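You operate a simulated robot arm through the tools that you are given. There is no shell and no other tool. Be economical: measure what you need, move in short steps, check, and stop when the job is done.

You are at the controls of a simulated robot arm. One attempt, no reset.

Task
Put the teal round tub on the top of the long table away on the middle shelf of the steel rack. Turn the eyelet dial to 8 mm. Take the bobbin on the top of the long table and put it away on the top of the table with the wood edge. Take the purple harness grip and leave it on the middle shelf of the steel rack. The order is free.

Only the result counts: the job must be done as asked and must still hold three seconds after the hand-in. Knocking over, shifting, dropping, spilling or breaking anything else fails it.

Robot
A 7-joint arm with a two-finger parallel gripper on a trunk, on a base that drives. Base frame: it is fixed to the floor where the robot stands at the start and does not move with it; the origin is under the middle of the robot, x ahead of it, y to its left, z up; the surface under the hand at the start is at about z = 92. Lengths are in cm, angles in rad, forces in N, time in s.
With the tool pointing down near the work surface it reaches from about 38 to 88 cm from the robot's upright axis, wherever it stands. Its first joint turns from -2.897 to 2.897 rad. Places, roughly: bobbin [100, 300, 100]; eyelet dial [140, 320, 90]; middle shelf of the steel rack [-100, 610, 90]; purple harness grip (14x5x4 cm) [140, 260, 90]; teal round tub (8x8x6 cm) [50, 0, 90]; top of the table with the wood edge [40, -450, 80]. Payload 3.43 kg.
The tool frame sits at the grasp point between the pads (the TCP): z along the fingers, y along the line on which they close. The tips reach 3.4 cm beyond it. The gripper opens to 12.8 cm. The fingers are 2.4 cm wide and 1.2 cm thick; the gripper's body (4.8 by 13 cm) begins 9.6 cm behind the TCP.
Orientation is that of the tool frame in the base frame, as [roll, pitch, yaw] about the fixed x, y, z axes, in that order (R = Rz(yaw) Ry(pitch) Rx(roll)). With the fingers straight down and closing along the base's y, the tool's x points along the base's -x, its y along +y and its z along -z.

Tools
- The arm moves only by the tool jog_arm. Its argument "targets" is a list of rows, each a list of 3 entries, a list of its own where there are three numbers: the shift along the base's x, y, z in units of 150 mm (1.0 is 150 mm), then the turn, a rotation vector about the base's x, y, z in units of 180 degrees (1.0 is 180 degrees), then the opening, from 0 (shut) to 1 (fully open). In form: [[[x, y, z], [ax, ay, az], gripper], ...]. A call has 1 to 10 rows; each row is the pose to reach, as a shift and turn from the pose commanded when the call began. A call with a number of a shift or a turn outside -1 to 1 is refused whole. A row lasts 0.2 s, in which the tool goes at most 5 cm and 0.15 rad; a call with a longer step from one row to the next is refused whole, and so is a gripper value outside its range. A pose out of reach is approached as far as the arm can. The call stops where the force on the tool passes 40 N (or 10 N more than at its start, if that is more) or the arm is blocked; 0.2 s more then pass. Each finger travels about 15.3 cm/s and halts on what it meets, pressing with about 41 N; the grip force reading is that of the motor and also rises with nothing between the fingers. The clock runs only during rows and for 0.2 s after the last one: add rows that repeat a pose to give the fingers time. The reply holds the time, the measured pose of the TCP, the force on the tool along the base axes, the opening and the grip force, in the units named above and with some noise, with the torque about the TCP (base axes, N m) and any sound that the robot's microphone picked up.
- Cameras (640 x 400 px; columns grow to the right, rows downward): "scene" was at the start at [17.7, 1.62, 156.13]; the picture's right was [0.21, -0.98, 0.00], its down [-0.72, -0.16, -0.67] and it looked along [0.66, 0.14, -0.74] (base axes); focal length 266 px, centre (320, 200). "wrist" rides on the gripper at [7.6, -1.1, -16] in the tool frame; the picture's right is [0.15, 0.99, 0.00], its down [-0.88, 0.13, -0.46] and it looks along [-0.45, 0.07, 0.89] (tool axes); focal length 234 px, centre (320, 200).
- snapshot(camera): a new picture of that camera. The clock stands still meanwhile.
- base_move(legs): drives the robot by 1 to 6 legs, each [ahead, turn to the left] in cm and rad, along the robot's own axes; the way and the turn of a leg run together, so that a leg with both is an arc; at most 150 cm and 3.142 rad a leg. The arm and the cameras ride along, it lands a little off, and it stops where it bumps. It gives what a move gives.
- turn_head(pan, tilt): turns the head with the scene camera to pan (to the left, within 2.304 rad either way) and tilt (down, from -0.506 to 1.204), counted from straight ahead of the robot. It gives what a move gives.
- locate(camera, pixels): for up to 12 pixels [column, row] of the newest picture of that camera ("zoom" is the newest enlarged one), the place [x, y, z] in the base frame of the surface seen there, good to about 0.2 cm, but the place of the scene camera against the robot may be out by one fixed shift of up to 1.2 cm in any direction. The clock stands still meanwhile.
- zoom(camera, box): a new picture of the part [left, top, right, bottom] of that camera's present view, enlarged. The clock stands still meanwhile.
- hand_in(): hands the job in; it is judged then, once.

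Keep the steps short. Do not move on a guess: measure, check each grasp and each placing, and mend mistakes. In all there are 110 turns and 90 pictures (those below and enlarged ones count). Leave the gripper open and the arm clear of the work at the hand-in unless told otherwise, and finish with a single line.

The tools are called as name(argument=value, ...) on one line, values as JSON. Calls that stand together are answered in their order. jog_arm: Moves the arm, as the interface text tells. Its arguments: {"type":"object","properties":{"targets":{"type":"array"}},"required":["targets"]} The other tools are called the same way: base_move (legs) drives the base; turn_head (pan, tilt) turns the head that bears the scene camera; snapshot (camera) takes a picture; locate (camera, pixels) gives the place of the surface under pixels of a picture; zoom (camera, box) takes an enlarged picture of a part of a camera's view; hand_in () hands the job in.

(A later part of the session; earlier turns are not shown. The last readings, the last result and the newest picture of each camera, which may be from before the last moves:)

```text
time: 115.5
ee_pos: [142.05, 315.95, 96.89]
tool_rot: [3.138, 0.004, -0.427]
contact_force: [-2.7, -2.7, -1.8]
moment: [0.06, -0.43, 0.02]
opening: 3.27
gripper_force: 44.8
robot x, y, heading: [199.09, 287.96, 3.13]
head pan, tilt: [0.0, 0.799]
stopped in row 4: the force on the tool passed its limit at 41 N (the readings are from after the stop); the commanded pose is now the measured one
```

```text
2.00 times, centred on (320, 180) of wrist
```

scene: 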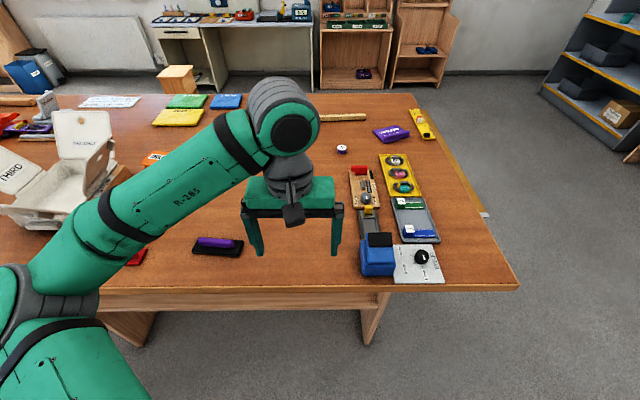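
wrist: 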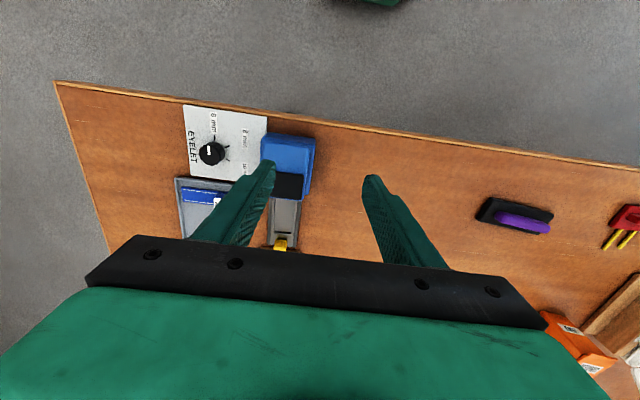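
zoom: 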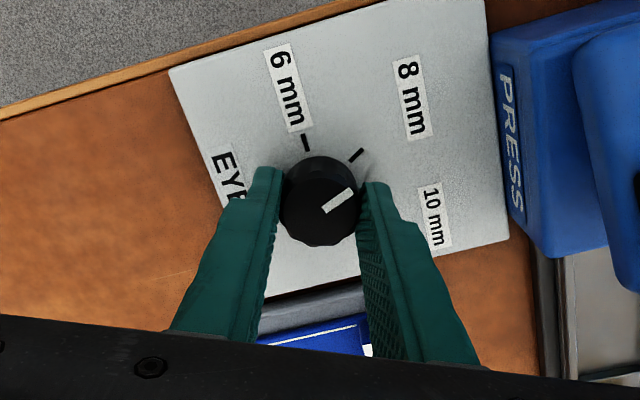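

Turned 54° so far; 7.5° remain.

jog_arm(targets=[[[0, 0, 0], [0, 0, -0.02], 0.15], [[0, 0, 0], [0, 0, -0.042], 0.15], [[0, 0, 0], [0, 0, -0.042], 0.15]])

zoom(camera="wrist", box=[270, 110, 370, 210])

locate(camera="zoom", pixels=[[300, 300], [280, 320], [330, 280]])

```text
time: 116.3
ee_pos: [142.08, 315.76, 96.8]
tool_rot: [3.139, 0.004, -0.557]
contact_force: [-2.8, -12.0, -8.7]
moment: [0.41, 0.86, 0.01]
opening: 3.27
gripper_force: 45.1
robot x, y, heading: [199.13, 287.72, 3.132]
head pan, tilt: [0.0, 0.799]
```

```text
4.00 times, centred on (320, 160) of wrist
```

zoom: 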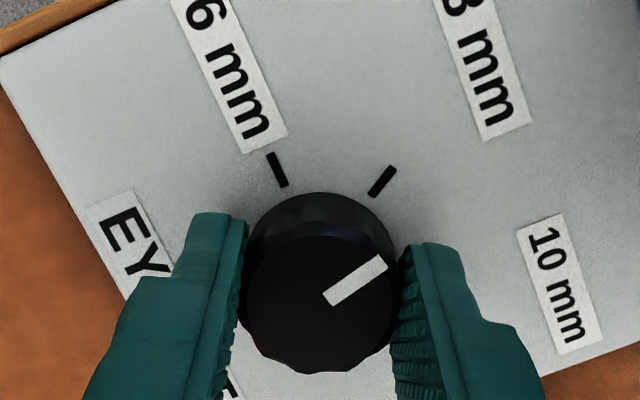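

```text
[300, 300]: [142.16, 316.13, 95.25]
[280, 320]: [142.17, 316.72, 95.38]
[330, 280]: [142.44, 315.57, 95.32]
```

Total turn is now about 61.6°. I open a little, rise and check the pointer.

jog_arm(targets=[[[0, 0, 0], [0, 0, 0], 0.3], [[0, 0, 0], [0, 0, 0], 0.4], [[0, 0, 0.2], [0, 0, 0], 0.4], [[0, 0, 0.5], [0, 0, 0], 0.4], [[0, 0, 0.8], [0, 0, 0], 0.4]])

zoom(camera="wrist", box=[270, 90, 370, 190])

```text
time: 117.5
ee_pos: [141.94, 315.69, 108.85]
tool_rot: [3.139, 0.0, -0.56]
contact_force: [-1.0, 0.0, -0.1]
moment: [0.01, -0.02, 0.03]
opening: 5.14
gripper_force: 0.0
robot x, y, heading: [198.54, 287.84, 3.134]
head pan, tilt: [0.0, 0.799]
```

```text
4.00 times, centred on (320, 140) of wrist
```

zoom: 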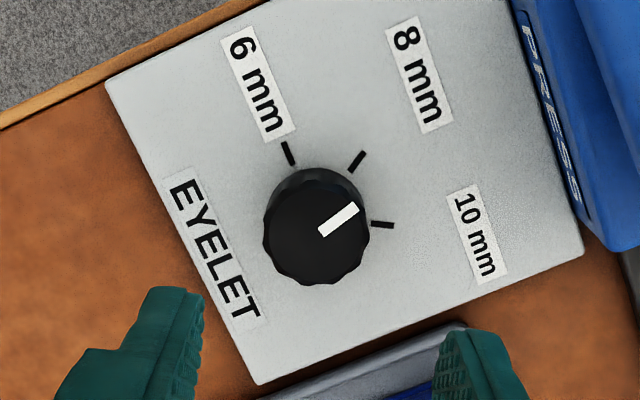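

locate(camera="zoom", pixels=[[320, 232], [356, 209], [357, 160], [383, 224], [289, 153], [264, 230], [369, 240], [318, 283], [338, 221]])

```text
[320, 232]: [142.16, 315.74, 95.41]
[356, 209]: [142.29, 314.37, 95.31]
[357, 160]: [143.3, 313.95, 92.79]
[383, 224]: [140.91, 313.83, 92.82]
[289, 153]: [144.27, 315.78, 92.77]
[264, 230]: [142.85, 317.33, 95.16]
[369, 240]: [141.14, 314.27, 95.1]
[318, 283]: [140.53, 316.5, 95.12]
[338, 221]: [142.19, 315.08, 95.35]
```

The pointer reads about -82°, some 20° past the 8 mm tick (-62°); the knob turned more than the tool when gripped. I go down again and turn back 20°.

jog_arm(targets=[[[0.011, 0.017, -0.3], [0, 0, 0], 0.4], [[0.011, 0.017, -0.6], [0, 0, 0], 0.4], [[0.011, 0.017, -0.8], [0, 0, 0], 0.4], [[0.011, 0.017, -0.8], [0, 0, 0], 0.3], [[0.011, 0.017, -0.8], [0, 0, 0], 0.22], [[0.011, 0.017, -0.8], [0, 0, 0], 0.2], [[0.011, 0.017, -0.8], [0, 0, 0], 0.2]])

zoom(camera="wrist", box=[270, 110, 370, 210])

locate(camera="zoom", pixels=[[330, 297], [380, 262]])

```text
time: 119.1
ee_pos: [142.15, 315.92, 96.91]
tool_rot: [3.138, 0.003, -0.558]
contact_force: [-9.1, -17.0, -3.2]
moment: [-0.26, 0.18, 0.02]
opening: 3.71
gripper_force: 9.7
robot x, y, heading: [198.73, 287.53, 3.129]
head pan, tilt: [0.0, 0.799]
```

```text
4.00 times, centred on (320, 160) of wrist
```

zoom: 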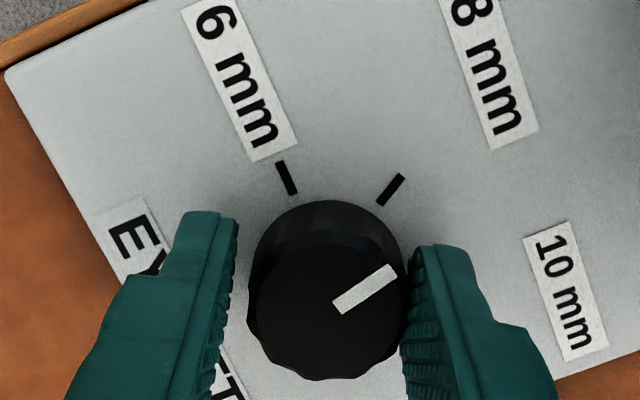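

```text
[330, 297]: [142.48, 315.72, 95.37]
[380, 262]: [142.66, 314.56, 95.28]
```

One finger touches first (side force toward -y). I shift 0.2 cm that way, close fully, then turn back 20°.

jog_arm(targets=[[[-0.006, -0.01, 0], [0, 0, 0], 0.22], [[-0.006, -0.01, 0], [0, 0, 0], 0.15], [[-0.006, -0.01, 0], [0, 0, 0], 0.15]])

zoom(camera="wrist", box=[270, 110, 370, 210])

```text
time: 119.9
ee_pos: [142.16, 315.81, 96.91]
tool_rot: [3.138, 0.001, -0.558]
contact_force: [-10.9, -28.3, -7.8]
moment: [-0.55, -0.17, 0.03]
opening: 3.27
gripper_force: 44.9
robot x, y, heading: [198.68, 288.26, 3.129]
head pan, tilt: [0.0, 0.799]
```

```text
4.00 times, centred on (320, 160) of wrist
```

zoom: 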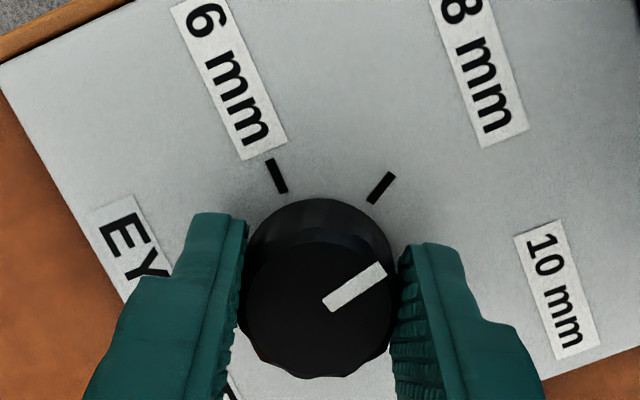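

Held at the same dial angle. Now turn +20°.

jog_arm(targets=[[[-0.003, -0.007, 0], [0, 0, 0.0], 0.15], [[-0.003, -0.008, 0], [0, 0, 0.04], 0.15], [[-0.003, -0.008, 0], [0, 0, 0.08], 0.15], [[-0.003, -0.008, 0], [0, 0, 0.111], 0.15], [[-0.003, -0.008, 0], [0, 0, 0.111], 0.15]])

zoom(camera="wrist", box=[270, 110, 370, 210])

locate(camera="zoom", pixels=[[325, 303], [382, 267], [355, 285]])

```text
time: 121.1
ee_pos: [142.1, 315.86, 97.01]
tool_rot: [3.139, 0.004, -0.21]
contact_force: [6.8, -17.6, 14.6]
moment: [-0.67, -1.3, 0.05]
opening: 3.26
gripper_force: 44.1
robot x, y, heading: [198.92, 288.12, 3.131]
head pan, tilt: [0.0, 0.799]
```

```text
4.00 times, centred on (320, 160) of wrist
```

zoom: 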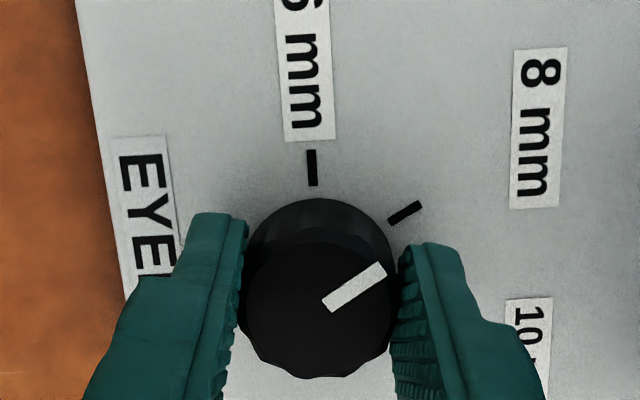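

```text
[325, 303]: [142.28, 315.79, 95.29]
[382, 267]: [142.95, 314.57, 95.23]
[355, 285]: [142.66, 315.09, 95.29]
```

The pointer is now parallel to the 8 mm tick (-61°). I release, rise and check.

jog_arm(targets=[[[0, 0, 0], [0, 0, 0], 0.25], [[0, 0, 0], [0, 0, 0], 0.35], [[0, 0, 0], [0, 0, 0], 0.4], [[0, 0, 0.2], [0, 0, 0], 0.4], [[0, 0, 0.5], [0, 0, 0], 0.4], [[0, 0, 0.8], [0, 0, 0], 0.4]])

zoom(camera="wrist", box=[270, 90, 370, 190])

```text
time: 122.5
ee_pos: [141.91, 315.92, 108.8]
tool_rot: [3.139, 0.003, -0.211]
contact_force: [0.0, -0.3, -0.9]
moment: [-0.02, -0.01, 0.02]
opening: 5.12
gripper_force: 0.0
robot x, y, heading: [198.46, 287.74, 3.133]
head pan, tilt: [0.0, 0.799]
```

```text
4.00 times, centred on (320, 140) of wrist
```

zoom: 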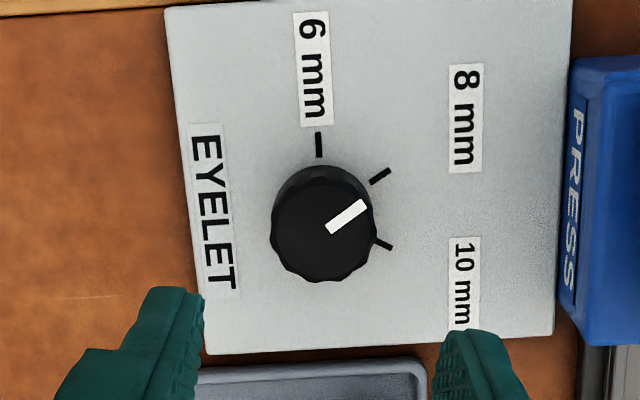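

locate(camera="zoom", pixels=[[328, 229], [365, 204], [347, 217], [372, 182], [388, 171], [318, 145]])

```text
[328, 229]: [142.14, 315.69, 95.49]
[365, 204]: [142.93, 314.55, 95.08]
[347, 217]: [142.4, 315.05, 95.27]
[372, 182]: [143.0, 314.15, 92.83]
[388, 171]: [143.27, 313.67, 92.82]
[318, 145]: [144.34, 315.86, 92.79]
```

The pointer is parallel to the 8 mm tick, so the dial is done. Now the harness grip: raise the arm and swing the base left by 0.87 rad to bring the hand over it.

jog_arm(targets=[[[0, 0, 0.3], [0, 0, 0], 0.4], [[0, 0, 0.5], [0, 0, 0], 0.6]])

base_move(legs=[[0, 0.87]])

snapshot(camera="wrist")

```text
time: 123.1
ee_pos: [141.98, 315.96, 116.44]
tool_rot: [3.139, 0.001, -0.21]
contact_force: [-0.1, -0.4, -0.4]
moment: [0.01, 0.0, 0.0]
opening: 7.66
gripper_force: 0.1
robot x, y, heading: [199.07, 287.68, 3.135]
head pan, tilt: [0.0, 0.799]
```

```text
time: 126.0
ee_pos: [140.55, 263.26, 116.4]
tool_rot: [3.141, 0.003, 0.647]
contact_force: [0.5, -0.3, 0.4]
moment: [0.0, -0.03, 0.03]
opening: 7.66
gripper_force: 0.0
robot x, y, heading: [198.81, 288.0, -2.294]
head pan, tilt: [0.0, 0.799]
```

```text
47 pictures are left
```

wrist: 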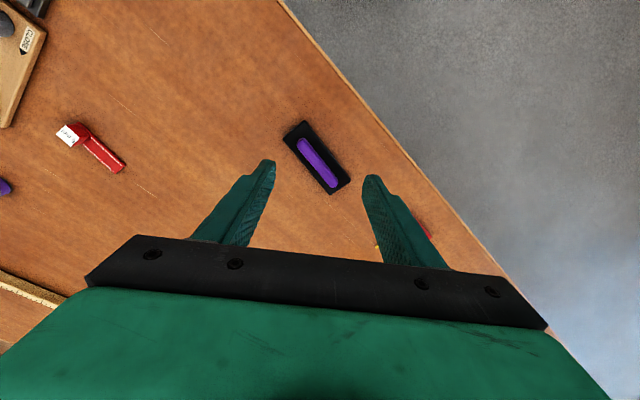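

locate(camera="wrist", pixels=[[302, 143], [318, 163], [334, 184], [284, 135], [306, 122], [350, 180], [330, 194], [313, 166], [323, 160], [345, 205]])

```text
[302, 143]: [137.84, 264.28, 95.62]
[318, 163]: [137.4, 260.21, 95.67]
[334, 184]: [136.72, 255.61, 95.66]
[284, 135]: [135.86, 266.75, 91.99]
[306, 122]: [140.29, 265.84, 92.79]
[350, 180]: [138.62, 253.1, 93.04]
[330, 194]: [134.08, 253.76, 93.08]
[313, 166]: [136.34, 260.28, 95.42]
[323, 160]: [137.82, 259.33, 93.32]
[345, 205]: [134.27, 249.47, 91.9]
```

Handle centre (137.3, 260.0), axis 7° off y, top 95.65, base top 93.05. I turn the tool so it closes across the handle and come down to z≈106.

jog_arm(targets=[[[-0.04, -0.04, 0], [0, 0, 0.042], 0.5], [[-0.08, -0.08, 0], [0, 0, 0.085], 0.5], [[-0.12, -0.12, -0.1], [0, 0, 0.127], 0.5], [[-0.16, -0.16, -0.3], [0, 0, 0.17], 0.5], [[-0.2, -0.2, -0.5], [0, 0, 0.212], 0.5], [[-0.217, -0.217, -0.7], [0, 0, 0.253], 0.5], [[-0.217, -0.217, -0.7], [0, 0, 0.253], 0.5]])

snapshot(camera="wrist")

locate(camera="wrist", pixels=[[320, 130], [320, 160], [320, 180]])

```text
time: 127.6
ee_pos: [137.44, 259.83, 105.85]
tool_rot: [3.14, 0.005, 1.443]
contact_force: [0.6, 0.5, -0.9]
moment: [0.03, -0.01, -0.03]
opening: 6.39
gripper_force: 0.1
robot x, y, heading: [199.44, 287.8, -2.291]
head pan, tilt: [0.0, 0.799]
```

```text
46 pictures are left
```

wrist: 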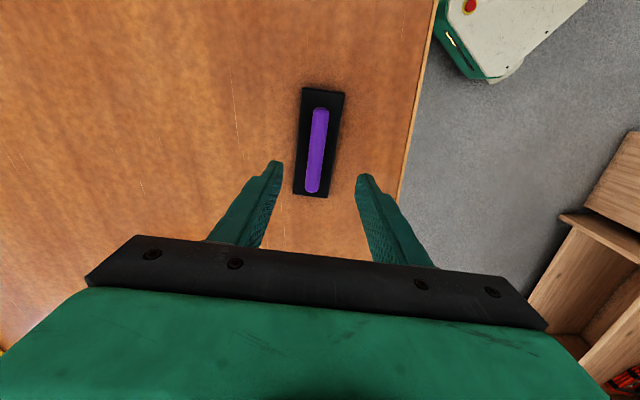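

```text
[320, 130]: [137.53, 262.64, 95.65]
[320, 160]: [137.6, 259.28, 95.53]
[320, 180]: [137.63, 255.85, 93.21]
```

locate(camera="wrist", pixels=[[319, 113], [316, 150], [312, 188], [308, 150], [325, 150]])

```text
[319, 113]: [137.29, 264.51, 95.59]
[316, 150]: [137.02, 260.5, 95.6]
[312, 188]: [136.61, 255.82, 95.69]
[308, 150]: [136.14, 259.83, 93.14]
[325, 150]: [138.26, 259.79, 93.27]
```

Centre refined to (136.95, 260.15), axis 4.5°. I descend to z≈97 and close on the handle.

jog_arm(targets=[[[-0.03, 0.02, -0.2], [0, 0, 0.016], 0.5], [[-0.03, 0.02, -0.45], [0, 0, 0.016], 0.5], [[-0.03, 0.02, -0.56], [0, 0, 0.016], 0.5], [[-0.03, 0.02, -0.59], [0, 0, 0.016], 0.5], [[-0.03, 0.02, -0.59], [0, 0, 0.016], 0.3], [[-0.03, 0.02, -0.59], [0, 0, 0.016], 0.1], [[-0.03, 0.02, -0.59], [0, 0, 0.016], 0.05], [[-0.03, 0.02, -0.59], [0, 0, 0.016], 0.05]])

snapshot(camera="wrist")

```text
time: 129.4
ee_pos: [136.99, 260.33, 97.24]
tool_rot: [3.139, 0.005, 1.492]
contact_force: [-0.3, 0.0, 0.2]
moment: [0.01, 0.01, 0.03]
opening: 1.71
gripper_force: 41.4
robot x, y, heading: [198.94, 287.84, -2.291]
head pan, tilt: [0.0, 0.799]
```

```text
45 pictures are left
```

wrist: 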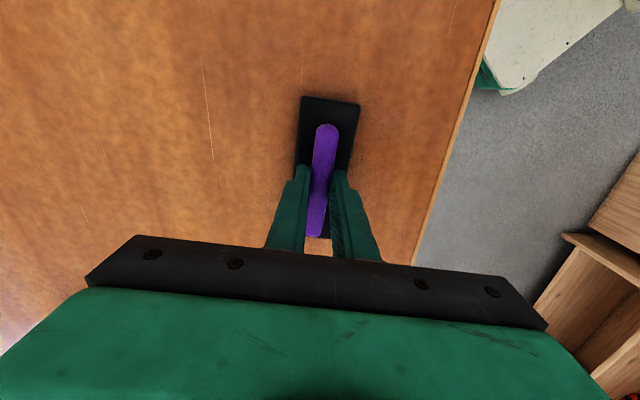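

The handle is held (1.7 cm, 41 N). I lift slowly, high enough to clear everything, and check.

jog_arm(targets=[[[0, 0, 0.1], [0, 0, 0], 0.05], [[0, 0, 0.3], [0, 0, 0], 0.05], [[0, 0, 0.6], [0, 0, 0], 0.05], [[0, 0, 0.9], [0, 0, 0], 0.05], [[0, 0, 1.0], [0, 0, 0], 0.05]])

snapshot(camera="wrist")

turn_head(pan=0.0, tilt=0.6)

snapshot(camera="scene")

```text
time: 130.6
ee_pos: [136.85, 260.01, 112.43]
tool_rot: [3.14, 0.003, 1.492]
contact_force: [-0.5, -0.5, -0.5]
moment: [0.0, -0.02, 0.0]
opening: 1.69
gripper_force: 40.7
robot x, y, heading: [199.01, 287.96, -2.295]
head pan, tilt: [0.0, 0.799]
```

```text
44 pictures are left
```

wrist: 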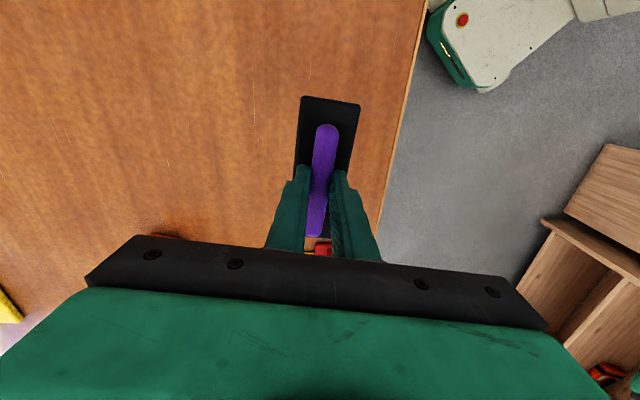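

```text
time: 131.3
ee_pos: [136.85, 260.12, 112.23]
tool_rot: [3.14, 0.005, 1.492]
contact_force: [0.0, -0.1, -0.7]
moment: [-0.01, 0.01, -0.01]
opening: 1.66
gripper_force: 40.8
robot x, y, heading: [198.87, 288.12, -2.294]
head pan, tilt: [0.0, 0.6]
```

```text
43 pictures are left
```

scene: 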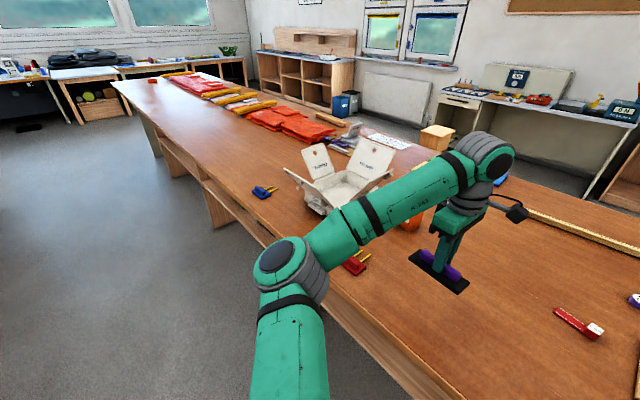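

The grip is securely lifted. I raise it more, turn right (over the low items, away from the white box) and drive out of the aisle to the rack side.

jog_arm(targets=[[[0, 0, 0.25], [0, 0, 0], 0.05], [[0, 0, 0.45], [0, 0, 0], 0.05]])

base_move(legs=[[0, -2.42], [85, 0], [85, 0], [0, 1.571], [150, 0], [150, 0]])

```text
time: 131.9
ee_pos: [136.75, 260.32, 118.93]
tool_rot: [3.139, 0.004, 1.492]
contact_force: [-0.3, 0.0, -1.4]
moment: [0.03, -0.04, -0.01]
opening: 1.69
gripper_force: 41.1
robot x, y, heading: [198.85, 288.17, -2.292]
head pan, tilt: [0.0, 0.6]
```

```text
time: 165.2
ee_pos: [-157.04, 483.38, 119.08]
tool_rot: [3.14, 0.003, 0.644]
contact_force: [-0.2, 0.5, -0.5]
moment: [-0.01, 0.02, -0.02]
opening: 1.68
gripper_force: 41.7
robot x, y, heading: [-94.83, 454.83, 3.139]
head pan, tilt: [0.0, 0.6]
```

I go on 21 cm, turn to face the rack, go partway and then bring the grip in front of me and square to the shelf.

base_move(legs=[[21, 0], [0, -1.568], [45, 0]])

jog_arm(targets=[[[-0.15, 0, -0.1], [0, 0, 0.042], 0.05], [[-0.3, 0, -0.2], [0, 0, 0.084], 0.05], [[-0.45, 0, -0.3], [0, 0, 0.126], 0.05], [[-0.6, 0, -0.4], [0, 0, 0.168], 0.05], [[-0.75, 0, -0.5], [0, 0, 0.21], 0.05], [[-0.9, -0.05, -0.6], [0, 0, 0.252], 0.05], [[-1.0, -0.1, -0.7], [0, 0, 0.294], 0.05], [[-1.0, -0.1, -0.7], [0, 0, 0.294], 0.05]])

turn_head(pan=0.0, tilt=0.5)

snapshot(camera="scene")

```text
time: 173.5
ee_pos: [-84.52, 561.49, 119.13]
tool_rot: [3.139, 0.003, -0.957]
contact_force: [0.6, 0.0, -1.3]
moment: [-0.01, -0.01, -0.02]
opening: 1.72
gripper_force: 41.0
robot x, y, heading: [-114.9, 500.4, 1.545]
head pan, tilt: [0.0, 0.6]
```

```text
time: 175.3
ee_pos: [-99.36, 559.96, 108.61]
tool_rot: [3.14, 0.004, -0.031]
contact_force: [-0.8, 0.1, -0.7]
moment: [0.01, -0.02, -0.02]
opening: 1.71
gripper_force: 41.0
robot x, y, heading: [-114.9, 500.45, 1.539]
head pan, tilt: [0.0, 0.6]
```

```text
time: 176.0
ee_pos: [-99.4, 559.95, 108.62]
tool_rot: [3.14, 0.002, -0.033]
contact_force: [-0.1, -0.5, -0.9]
moment: [0.02, 0.03, -0.01]
opening: 1.71
gripper_force: 40.9
robot x, y, heading: [-114.41, 500.34, 1.542]
head pan, tilt: [0.0, 0.499]
```

```text
42 pictures are left
```

scene: 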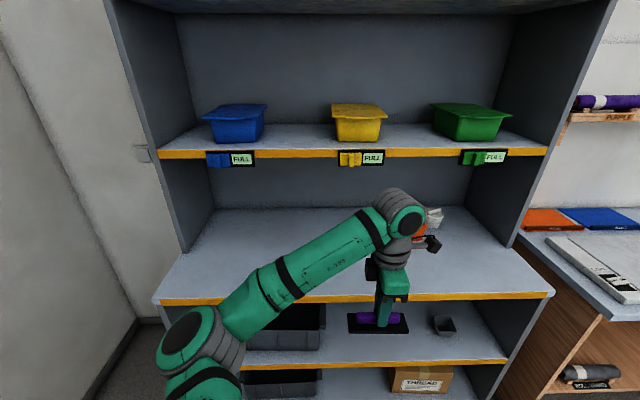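

The grip hangs level, square to the shelf. I lower to z≈100, shift 2.5 cm left, and drive the last 27 cm.

jog_arm(targets=[[[-0.1, 0, -0.25], [0, 0, 0.01], 0.05], [[-0.17, 0, -0.5], [0, 0, 0.01], 0.05], [[-0.17, 0, -0.57], [0, 0, 0.01], 0.05]])

base_move(legs=[[27.5, 0]])

snapshot(camera="scene")

snapshot(camera="wrist")

```text
time: 176.8
ee_pos: [-102.06, 559.97, 100.09]
tool_rot: [3.141, 0.004, 0.0]
contact_force: [-0.1, -0.6, -0.5]
moment: [0.01, 0.01, 0.02]
opening: 1.68
gripper_force: 41.3
robot x, y, heading: [-114.42, 500.34, 1.541]
head pan, tilt: [0.0, 0.499]
```

```text
time: 178.7
ee_pos: [-101.07, 587.48, 99.96]
tool_rot: [3.141, 0.003, -0.005]
contact_force: [0.8, 0.3, 0.0]
moment: [0.04, -0.02, 0.01]
opening: 1.67
gripper_force: 40.9
robot x, y, heading: [-113.73, 527.65, 1.534]
head pan, tilt: [0.0, 0.499]
```

```text
41 pictures are left
```

scene: 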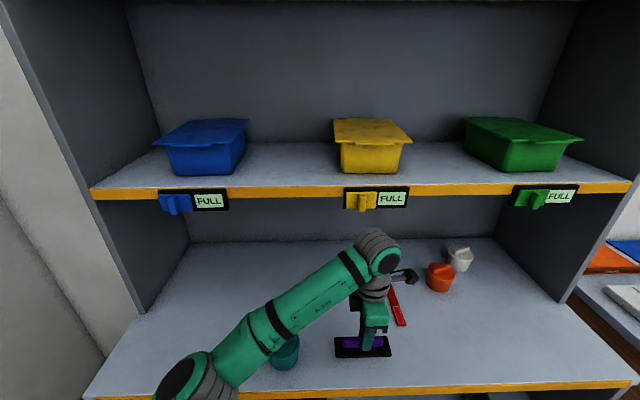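

```text
40 pictures are left
```

wrist: 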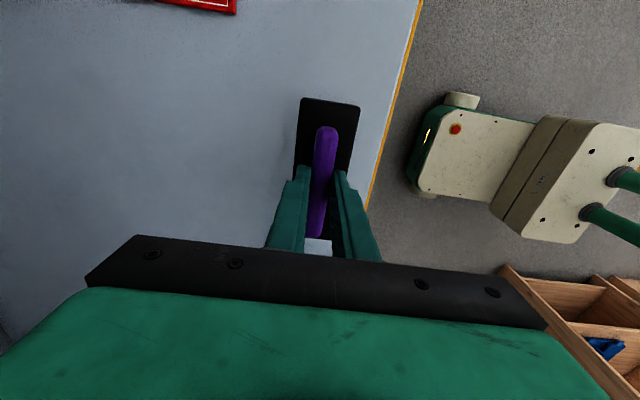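

The grip is over the shelf. I check the forearm's height near the tub before lowering.

locate(camera="scene", pixels=[[285, 352], [270, 335], [300, 315], [330, 295], [240, 355], [355, 268], [336, 352], [388, 352], [400, 320]])

```text
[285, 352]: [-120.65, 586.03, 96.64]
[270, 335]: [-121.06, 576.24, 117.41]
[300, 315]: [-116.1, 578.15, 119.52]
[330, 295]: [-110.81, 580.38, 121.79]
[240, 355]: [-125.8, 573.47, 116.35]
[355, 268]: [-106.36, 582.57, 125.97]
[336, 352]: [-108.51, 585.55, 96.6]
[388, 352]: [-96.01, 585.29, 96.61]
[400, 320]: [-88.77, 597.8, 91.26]
```

Forearm underside stays above ~103, tub top 98.5: clear. I lower gently toward contact.

jog_arm(targets=[[[0, 0, -0.15], [0, 0, 0], 0.05], [[0, 0, -0.23], [0, 0, 0], 0.05], [[0, 0, -0.255], [0, 0, 0], 0.05], [[0, 0, -0.265], [0, 0, 0], 0.05]])

```text
time: 179.7
ee_pos: [-101.16, 587.49, 95.96]
tool_rot: [3.14, 0.003, -0.003]
contact_force: [0.5, -0.3, -0.4]
moment: [0.01, -0.04, -0.03]
opening: 1.69
gripper_force: 40.8
robot x, y, heading: [-113.95, 527.94, 1.537]
head pan, tilt: [0.0, 0.499]
```

jog_arm(targets=[[[0, 0, -0.008], [0, 0, 0], 0.05], [[0, 0, -0.014], [0, 0, 0], 0.05]])

zoom(camera="scene", box=[310, 310, 430, 390])

```text
time: 180.3
ee_pos: [-101.04, 587.28, 95.81]
tool_rot: [3.141, 0.002, -0.003]
contact_force: [0.3, 0.3, -0.5]
moment: [0.01, 0.02, -0.01]
opening: 1.67
gripper_force: 41.1
robot x, y, heading: [-113.73, 527.88, 1.534]
head pan, tilt: [0.0, 0.499]
```

```text
5.00 times, centred on (370, 350) of scene
```

zoom: 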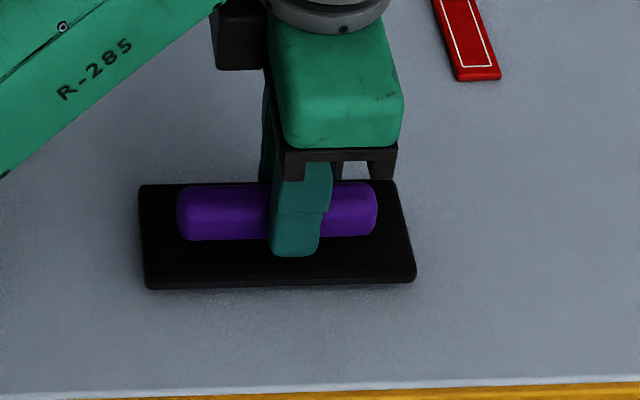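

No contact force yet; a few more small steps.

jog_arm(targets=[[[0, 0, -0.007], [0, 0, 0], 0.05], [[0, 0, -0.014], [0, 0, 0], 0.05]])

```text
time: 180.9
ee_pos: [-101.15, 587.41, 95.68]
tool_rot: [3.14, 0.004, -0.006]
contact_force: [-0.1, -0.5, -0.6]
moment: [0.02, 0.03, -0.02]
opening: 1.7
gripper_force: 41.5
robot x, y, heading: [-113.59, 527.82, 1.536]
head pan, tilt: [0.0, 0.499]
```

jog_arm(targets=[[[0, 0, -0.01], [0, 0, 0], 0.05], [[0, 0, -0.02], [0, 0, 0], 0.05]])

```text
time: 181.5
ee_pos: [-101.04, 587.32, 95.4]
tool_rot: [3.139, 0.003, -0.005]
contact_force: [0.0, 0.7, -0.5]
moment: [-0.02, -0.02, 0.01]
opening: 1.71
gripper_force: 40.8
robot x, y, heading: [-114.13, 527.45, 1.537]
head pan, tilt: [0.0, 0.499]
```

jog_arm(targets=[[[0, 0, -0.008], [0, 0, 0], 0.05], [[0, 0, -0.016], [0, 0, 0], 0.05]])

zoom(camera="scene", box=[310, 310, 430, 390])

locate(camera="zoom", pixels=[[200, 280], [200, 270], [200, 300], [350, 275], [350, 300]])

```text
time: 182.1
ee_pos: [-101.01, 587.31, 95.16]
tool_rot: [3.141, 0.004, -0.005]
contact_force: [0.3, -0.2, 10.2]
moment: [0.0, 0.32, 0.0]
opening: 1.69
gripper_force: 41.6
robot x, y, heading: [-113.48, 528.03, 1.537]
head pan, tilt: [0.0, 0.499]
```

```text
5.00 times, centred on (370, 350) of scene
```

zoom: 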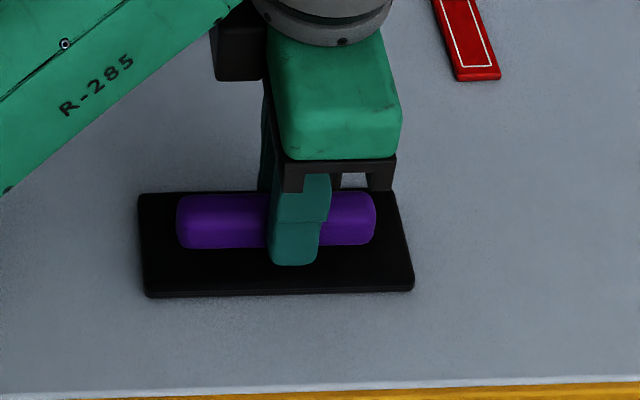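

```text
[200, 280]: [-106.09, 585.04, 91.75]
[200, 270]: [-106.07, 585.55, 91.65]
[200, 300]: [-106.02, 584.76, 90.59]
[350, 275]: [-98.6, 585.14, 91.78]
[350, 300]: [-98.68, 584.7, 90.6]
```

Contact: 10 N upward, base flat on the shelf. I open and rise straight up.

jog_arm(targets=[[[0, 0, 0.004], [0, 0, 0], 0.15], [[0, 0, 0.004], [0, 0, 0], 0.35], [[0, 0, 0.004], [0, 0, 0], 0.4], [[0, 0, 0.15], [0, 0, 0], 0.4], [[0, 0, 0.4], [0, 0, 0], 0.4], [[0, 0, 0.55], [0, 0, 0], 0.4]])

base_move(legs=[[-70, 0]])

snapshot(camera="scene")

```text
time: 183.5
ee_pos: [-100.93, 587.17, 103.51]
tool_rot: [3.14, 0.004, -0.007]
contact_force: [0.2, -0.2, -0.6]
moment: [0.02, 0.03, 0.0]
opening: 5.15
gripper_force: 0.1
robot x, y, heading: [-113.89, 527.97, 1.537]
head pan, tilt: [0.0, 0.499]
```

```text
time: 187.4
ee_pos: [-102.7, 516.9, 103.46]
tool_rot: [3.139, 0.002, -0.025]
contact_force: [-0.1, -0.6, 0.3]
moment: [-0.03, 0.01, 0.03]
opening: 5.12
gripper_force: 0.2
robot x, y, heading: [-116.6, 458.05, 1.516]
head pan, tilt: [0.0, 0.499]
```

```text
37 pictures are left
```

scene: 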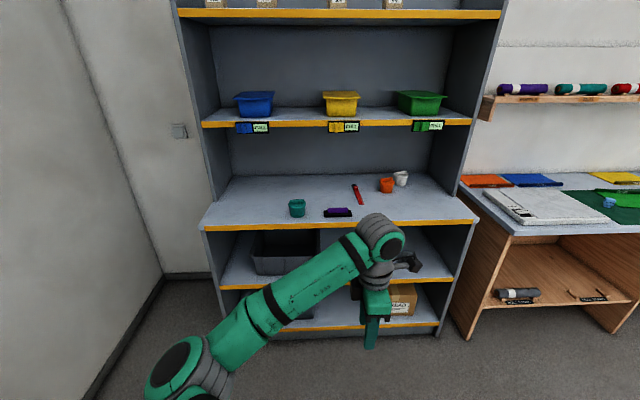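

Both items rest on the middle shelf. Next the bobbin, approached from the near side. I raise the arm, then drive to about (14, 300) facing the table.

jog_arm(targets=[[[0, 0, 0.3], [0, 0, -0.04], 0.4], [[0, 0, 0.6], [0, 0, -0.08], 0.4], [[0, 0, 0.9], [0, 0, -0.12], 0.4], [[0, 0, 0.9], [0, 0, -0.165], 0.4], [[0, 0, 0.9], [0, 0, -0.21], 0.4], [[0, 0, 0.9], [0, 0, -0.25], 0.4]])

base_move(legs=[[0, -1.516], [131, 0], [0, -1.571], [79, 0], [79, 0], [0, 1.571]])

turn_head(pan=0.0, tilt=0.7)

snapshot(camera="scene")

```text
time: 188.8
ee_pos: [-102.95, 516.9, 116.92]
tool_rot: [3.14, 0.004, -0.81]
contact_force: [0.1, -0.3, -0.4]
moment: [0.0, 0.02, -0.02]
opening: 5.14
gripper_force: 0.0
robot x, y, heading: [-117.21, 458.21, 1.518]
head pan, tilt: [0.0, 0.499]
```

```text
time: 215.7
ee_pos: [73.32, 290.11, 116.94]
tool_rot: [3.141, 0.004, -2.352]
contact_force: [0.7, 0.4, 0.7]
moment: [0.01, 0.0, 0.0]
opening: 5.12
gripper_force: 0.1
robot x, y, heading: [14.03, 302.65, -0.022]
head pan, tilt: [0.0, 0.499]
```

```text
time: 216.4
ee_pos: [73.24, 290.22, 116.94]
tool_rot: [3.14, 0.004, -2.349]
contact_force: [-0.1, 1.0, -0.9]
moment: [-0.02, -0.01, 0.0]
opening: 5.11
gripper_force: 0.1
robot x, y, heading: [14.18, 302.06, -0.015]
head pan, tilt: [0.0, 0.7]
```

```text
36 pictures are left
```

scene: 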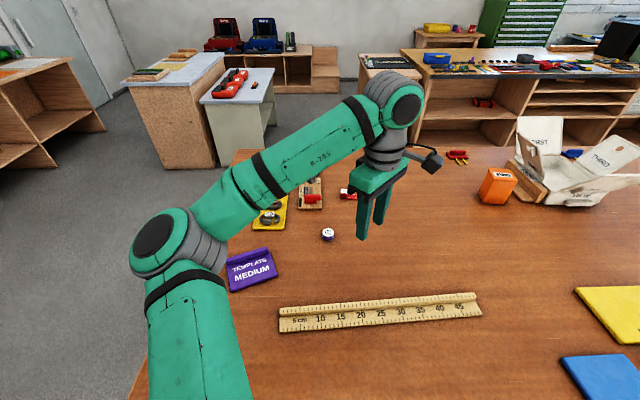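

zoom(camera="scene", box=[288, 194, 368, 274])

locate(camera="zoom", pixels=[[320, 305], [320, 330], [280, 310], [365, 310], [320, 350], [400, 400], [320, 285], [460, 30]])

```text
5.00 times, centred on (328, 234) of scene
```

zoom: 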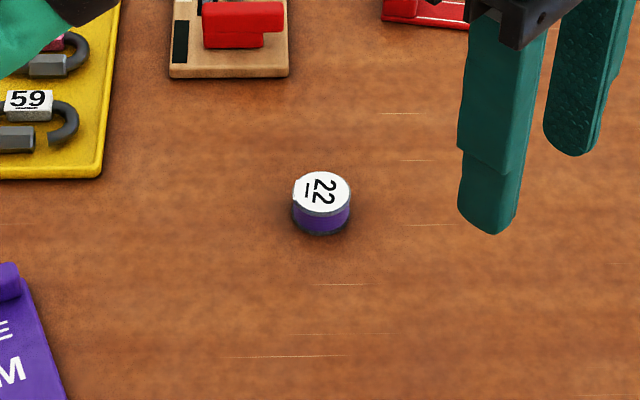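

```text
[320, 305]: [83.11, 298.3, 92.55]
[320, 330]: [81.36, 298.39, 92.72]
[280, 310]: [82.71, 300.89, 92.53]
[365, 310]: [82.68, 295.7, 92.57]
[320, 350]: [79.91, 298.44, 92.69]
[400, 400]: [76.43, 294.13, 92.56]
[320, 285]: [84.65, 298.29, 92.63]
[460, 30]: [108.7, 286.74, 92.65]
```

locate(camera="zoom", pixels=[[321, 192], [295, 192], [348, 192], [321, 173], [321, 211], [321, 228], [321, 250]])

```text
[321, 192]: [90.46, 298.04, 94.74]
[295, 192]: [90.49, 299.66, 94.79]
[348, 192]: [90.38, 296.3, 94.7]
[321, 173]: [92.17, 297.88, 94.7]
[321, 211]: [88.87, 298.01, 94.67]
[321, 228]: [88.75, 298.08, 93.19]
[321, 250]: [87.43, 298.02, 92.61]
```

Bobbin centre about (90.5, 298.0), 3.3 cm across and 2.1 cm high. I move above it and check with the wrist camera.

jog_arm(targets=[[[0.25, 0.12, 0], [0, 0, 0], 0.4], [[0.5, 0.24, 0], [0, 0, 0], 0.4], [[0.75, 0.36, 0], [0, 0, 0], 0.45], [[1.0, 0.48, 0], [0, 0, 0], 0.45]])

jog_arm(targets=[[[0.1, 0.03, -0.2], [0, 0, 0], 0.45], [[0.14, 0.03, -0.5], [0, 0, 0], 0.45], [[0.14, 0.03, -0.8], [0, 0, 0], 0.45]])

snapshot(camera="wrist")

```text
time: 217.4
ee_pos: [88.36, 297.28, 116.67]
tool_rot: [3.139, 0.004, -2.352]
contact_force: [0.2, -0.7, 0.9]
moment: [0.02, 0.03, -0.01]
opening: 5.75
gripper_force: 0.1
robot x, y, heading: [14.05, 302.07, -0.017]
head pan, tilt: [0.0, 0.7]
```

```text
time: 218.2
ee_pos: [90.39, 297.79, 105.03]
tool_rot: [3.14, 0.005, -2.352]
contact_force: [-0.2, -0.5, -0.4]
moment: [0.01, -0.05, 0.02]
opening: 5.75
gripper_force: 0.1
robot x, y, heading: [13.83, 302.1, -0.018]
head pan, tilt: [0.0, 0.7]
```

```text
34 pictures are left
```

wrist: 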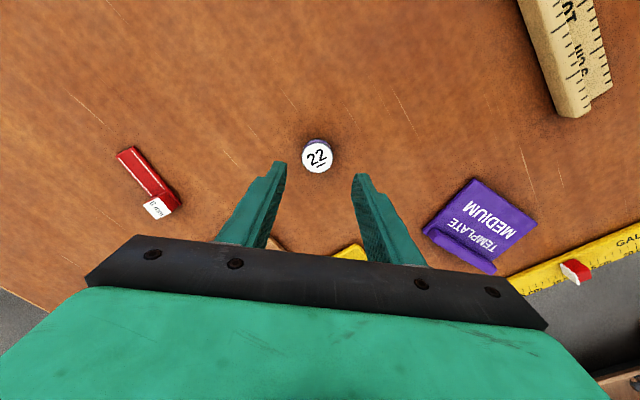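

locate(camera="wrist", pixels=[[317, 157], [304, 156], [331, 157], [317, 144], [317, 172], [360, 140]])

```text
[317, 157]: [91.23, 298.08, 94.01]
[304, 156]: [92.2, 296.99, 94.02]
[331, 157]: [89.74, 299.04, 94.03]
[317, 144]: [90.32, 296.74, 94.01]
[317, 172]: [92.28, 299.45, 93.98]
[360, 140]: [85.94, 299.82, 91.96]
```

Centre is (91.1, 298.05), top 94.0. I descend to z≈95.7 and close.

jog_arm(targets=[[[0.047, 0.017, -0.2], [0, 0, 0], 0.45], [[0.047, 0.017, -0.45], [0, 0, 0], 0.45], [[0.047, 0.017, -0.58], [0, 0, 0], 0.45], [[0.047, 0.017, -0.62], [0, 0, 0], 0.45], [[0.047, 0.017, -0.62], [0, 0, 0], 0.3], [[0.047, 0.017, -0.62], [0, 0, 0], 0.2], [[0.047, 0.017, -0.62], [0, 0, 0], 0.15], [[0.047, 0.017, -0.62], [0, 0, 0], 0.15]])

snapshot(camera="wrist")

```text
time: 220.0
ee_pos: [91.05, 297.96, 95.66]
tool_rot: [3.14, 0.004, -2.35]
contact_force: [-0.4, 0.1, -1.2]
moment: [0.02, 0.02, 0.03]
opening: 3.6
gripper_force: 40.9
robot x, y, heading: [13.75, 302.76, -0.022]
head pan, tilt: [0.0, 0.7]
```

```text
33 pictures are left
```

wrist: 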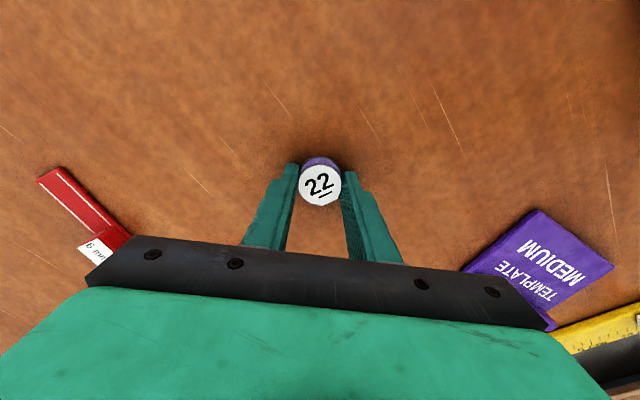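

Held at 3.6 cm with 41 N. I lift and check.

jog_arm(targets=[[[0, 0, 0.1], [0, 0, 0], 0.15], [[0, 0, 0.4], [0, 0, 0], 0.15], [[0, 0, 0.7], [0, 0, 0], 0.15], [[0, 0, 1.0], [0, 0, 0], 0.15]])

jog_arm(targets=[[[-0.2, 0, 0.2], [0, 0, 0], 0.15], [[-0.5, 0, 0.4], [0, 0, 0], 0.15], [[-0.8, 0, 0.6], [0, 0, 0], 0.15], [[-1.0, 0, 0.6], [0, 0, 0], 0.15]])

snapshot(camera="wrist")

```text
time: 221.0
ee_pos: [91.06, 298.06, 110.52]
tool_rot: [3.14, 0.002, -2.349]
contact_force: [0.4, -0.5, 0.9]
moment: [0.0, 0.03, 0.0]
opening: 3.59
gripper_force: 41.3
robot x, y, heading: [13.95, 302.3, -0.019]
head pan, tilt: [0.0, 0.7]
```

```text
refused: row 2 steps farther than a row can; nothing moved
```

```text
32 pictures are left
```

wrist: 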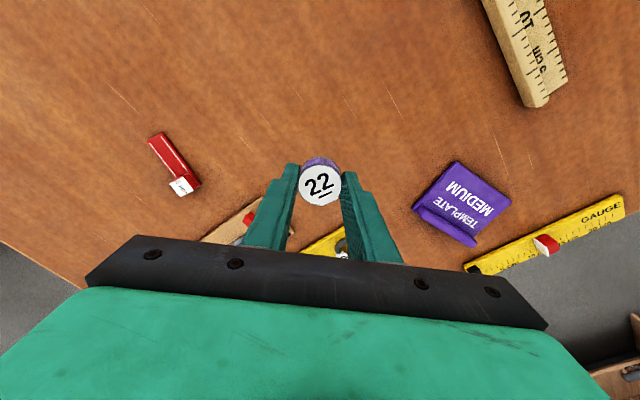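

Bobbin lifted. I retract the arm and raise it before driving.

jog_arm(targets=[[[-0.2, 0, 0.15], [0, 0, 0], 0.15], [[-0.45, 0, 0.3], [0, 0, 0], 0.15], [[-0.7, 0, 0.45], [0, 0, 0], 0.15], [[-1.0, 0, 0.5], [0, 0, 0], 0.15]])

base_move(legs=[[-12, 0], [0, -1.57], [150, 0], [150, 0], [150, 0]])

turn_head(pan=0.0, tilt=0.3)

snapshot(camera="scene")

```text
time: 222.0
ee_pos: [76.11, 297.85, 118.11]
tool_rot: [3.137, 0.003, -2.35]
contact_force: [0.5, -0.6, 0.0]
moment: [0.0, 0.0, -0.01]
opening: 3.6
gripper_force: 41.4
robot x, y, heading: [14.14, 302.17, -0.022]
head pan, tilt: [0.0, 0.7]
```

```text
time: 248.7
ee_pos: [-12.01, -210.7, 118.08]
tool_rot: [3.14, 0.003, 2.381]
contact_force: [-0.3, 0.6, 0.1]
moment: [0.01, 0.0, -0.04]
opening: 3.59
gripper_force: 40.5
robot x, y, heading: [-9.13, -148.3, -1.574]
head pan, tilt: [0.0, 0.7]
```

```text
time: 249.6
ee_pos: [-12.1, -210.74, 118.01]
tool_rot: [3.139, 0.003, 2.382]
contact_force: [0.3, -0.2, -2.5]
moment: [0.02, -0.03, -0.01]
opening: 3.56
gripper_force: 41.0
robot x, y, heading: [-9.01, -148.66, -1.572]
head pan, tilt: [0.0, 0.3]
```

```text
31 pictures are left
```

scene: 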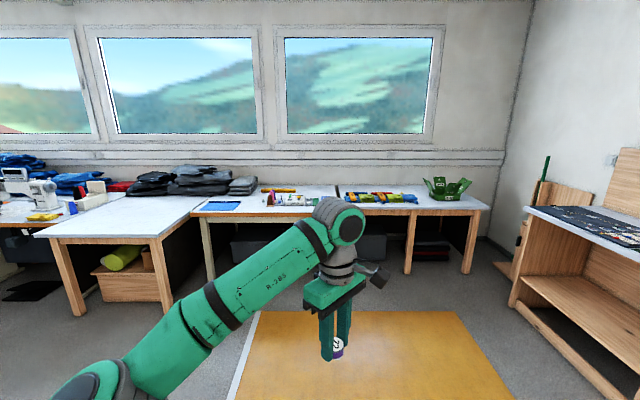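

The bobbin is still held. I enlarge the tables by the window to find the wood-edged one near (40, -450).

zoom(camera="scene", box=[30, 160, 330, 260])

locate(camera="scene", pixels=[[60, 233], [150, 237], [120, 215], [200, 213], [300, 210], [240, 212], [360, 208], [480, 206], [345, 202], [220, 205], [290, 200], [255, 198]])

zoom(camera="scene", box=[190, 170, 490, 270])

```text
2.13 times, centred on (180, 210) of scene
```

zoom: 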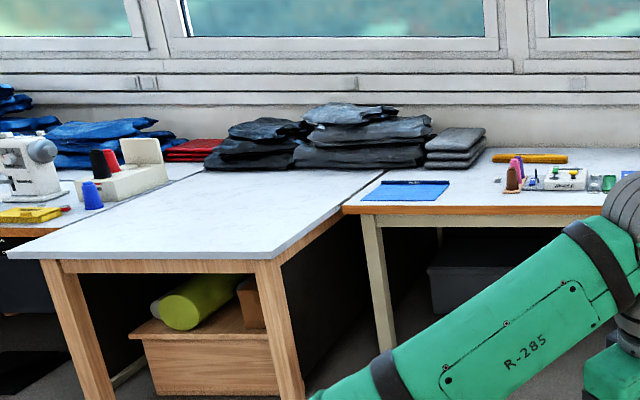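

```text
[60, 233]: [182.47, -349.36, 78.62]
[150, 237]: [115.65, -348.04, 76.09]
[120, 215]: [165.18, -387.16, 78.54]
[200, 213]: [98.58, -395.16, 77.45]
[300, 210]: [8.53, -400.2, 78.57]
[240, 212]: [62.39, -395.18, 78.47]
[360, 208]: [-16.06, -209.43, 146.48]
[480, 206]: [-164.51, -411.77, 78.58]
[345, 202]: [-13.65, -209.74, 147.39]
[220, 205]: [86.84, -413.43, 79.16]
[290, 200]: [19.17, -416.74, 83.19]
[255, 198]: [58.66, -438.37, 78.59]
```

```text
2.13 times, centred on (340, 220) of scene
```

zoom: 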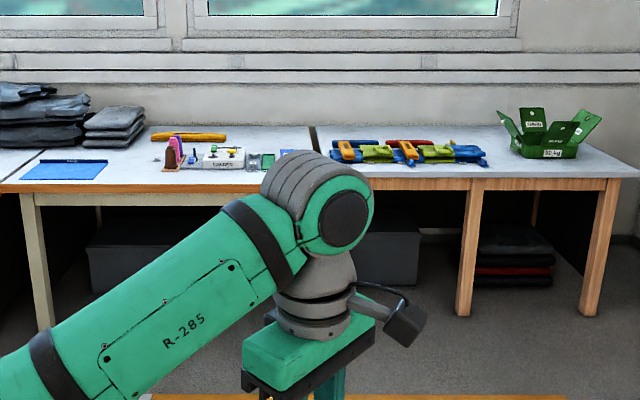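

The middle table has the wood rim: front edge y≈-395, top z≈78.5, and is clear between the blue sheet and the small kit, around x≈48. I drive closer and look again.

base_move(legs=[[0, 0.296], [150, 0], [20, 0], [0, -0.295]])

turn_head(pan=0.0, tilt=0.7)

snapshot(camera="scene")

```text
time: 260.4
ee_pos: [30.87, -375.84, 118.16]
tool_rot: [3.14, 0.002, 2.342]
contact_force: [0.4, 0.8, 0.4]
moment: [0.0, 0.03, 0.01]
opening: 3.57
gripper_force: 41.2
robot x, y, heading: [36.09, -313.59, -1.613]
head pan, tilt: [0.0, 0.3]
```

```text
time: 261.2
ee_pos: [30.84, -375.84, 118.06]
tool_rot: [3.139, 0.004, 2.344]
contact_force: [0.9, 0.0, -0.2]
moment: [-0.04, 0.02, 0.01]
opening: 3.58
gripper_force: 40.7
robot x, y, heading: [36.36, -313.76, -1.613]
head pan, tilt: [0.0, 0.7]
```

```text
28 pictures are left
```

scene: 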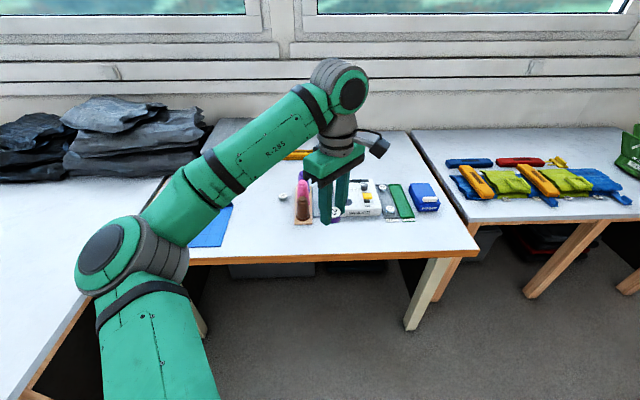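

zoom(camera="scene", box=[180, 130, 480, 280])

locate(camera="scene", pixels=[[230, 240], [232, 205], [265, 225], [265, 245], [282, 196], [303, 218], [330, 225], [360, 215], [395, 215], [425, 205], [430, 240], [350, 245]])

```text
2.13 times, centred on (330, 205) of scene
```

zoom: 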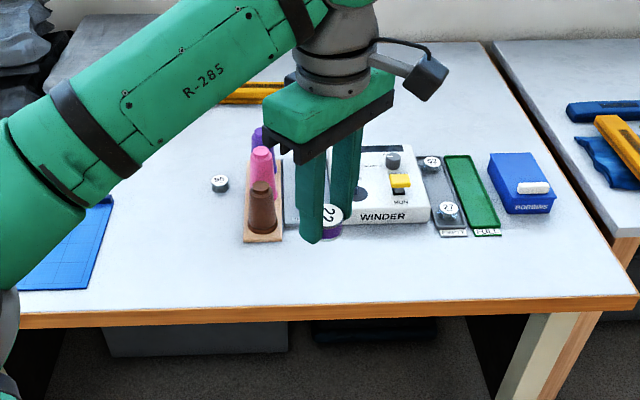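

```text
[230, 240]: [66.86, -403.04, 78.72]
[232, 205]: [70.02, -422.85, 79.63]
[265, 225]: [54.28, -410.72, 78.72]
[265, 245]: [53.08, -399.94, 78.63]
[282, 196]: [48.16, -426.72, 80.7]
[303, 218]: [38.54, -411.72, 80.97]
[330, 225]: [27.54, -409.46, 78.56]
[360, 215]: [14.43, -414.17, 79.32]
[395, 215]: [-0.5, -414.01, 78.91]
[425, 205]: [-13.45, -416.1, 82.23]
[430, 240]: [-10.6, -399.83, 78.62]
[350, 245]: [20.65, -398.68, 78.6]
```

The spot near (54, -407) is bare table: blue sheet beyond x≈64, spool rack under x≈43, a small bobbin at (48, -427). I turn slightly left and drive 32 cm so the hand comes over it.

base_move(legs=[[0, 0.26], [32, 0]])

snapshot(camera="wrist")

snapshot(camera="scene")

```text
time: 264.3
ee_pos: [54.41, -406.21, 118.12]
tool_rot: [3.138, 0.004, 2.607]
contact_force: [0.9, 0.2, -0.8]
moment: [0.0, -0.02, 0.0]
opening: 3.57
gripper_force: 41.1
robot x, y, heading: [43.18, -344.58, -1.349]
head pan, tilt: [0.0, 0.7]
```

```text
26 pictures are left
```

wrist: 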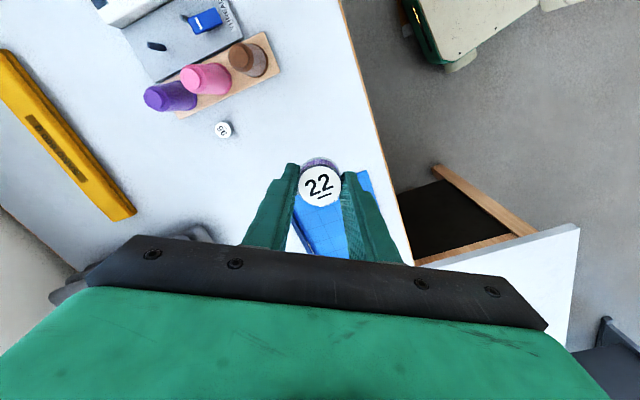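

```text
25 pictures are left
```

scene: 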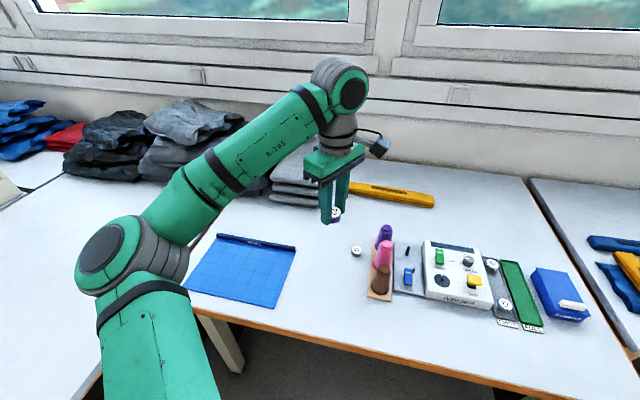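

I measure the surroundings of the landing spot.

locate(camera="scene", pixels=[[294, 248], [273, 307], [330, 280], [320, 300], [355, 250], [370, 295], [310, 325], [376, 262]])

locate(camera="wrist", pixels=[[300, 120], [280, 160], [372, 172], [385, 185], [223, 130], [262, 72], [355, 120], [300, 240]])

```text
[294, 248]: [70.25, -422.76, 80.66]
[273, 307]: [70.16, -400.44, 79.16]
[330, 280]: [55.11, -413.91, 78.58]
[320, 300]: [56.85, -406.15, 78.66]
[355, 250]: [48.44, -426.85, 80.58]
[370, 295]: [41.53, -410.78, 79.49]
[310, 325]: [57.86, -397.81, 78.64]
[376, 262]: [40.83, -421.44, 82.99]
```

```text
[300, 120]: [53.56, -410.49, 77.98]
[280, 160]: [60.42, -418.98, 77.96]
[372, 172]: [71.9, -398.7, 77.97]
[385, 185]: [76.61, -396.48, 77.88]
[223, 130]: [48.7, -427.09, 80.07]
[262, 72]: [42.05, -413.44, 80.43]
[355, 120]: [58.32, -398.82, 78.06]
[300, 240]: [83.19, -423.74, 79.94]
```

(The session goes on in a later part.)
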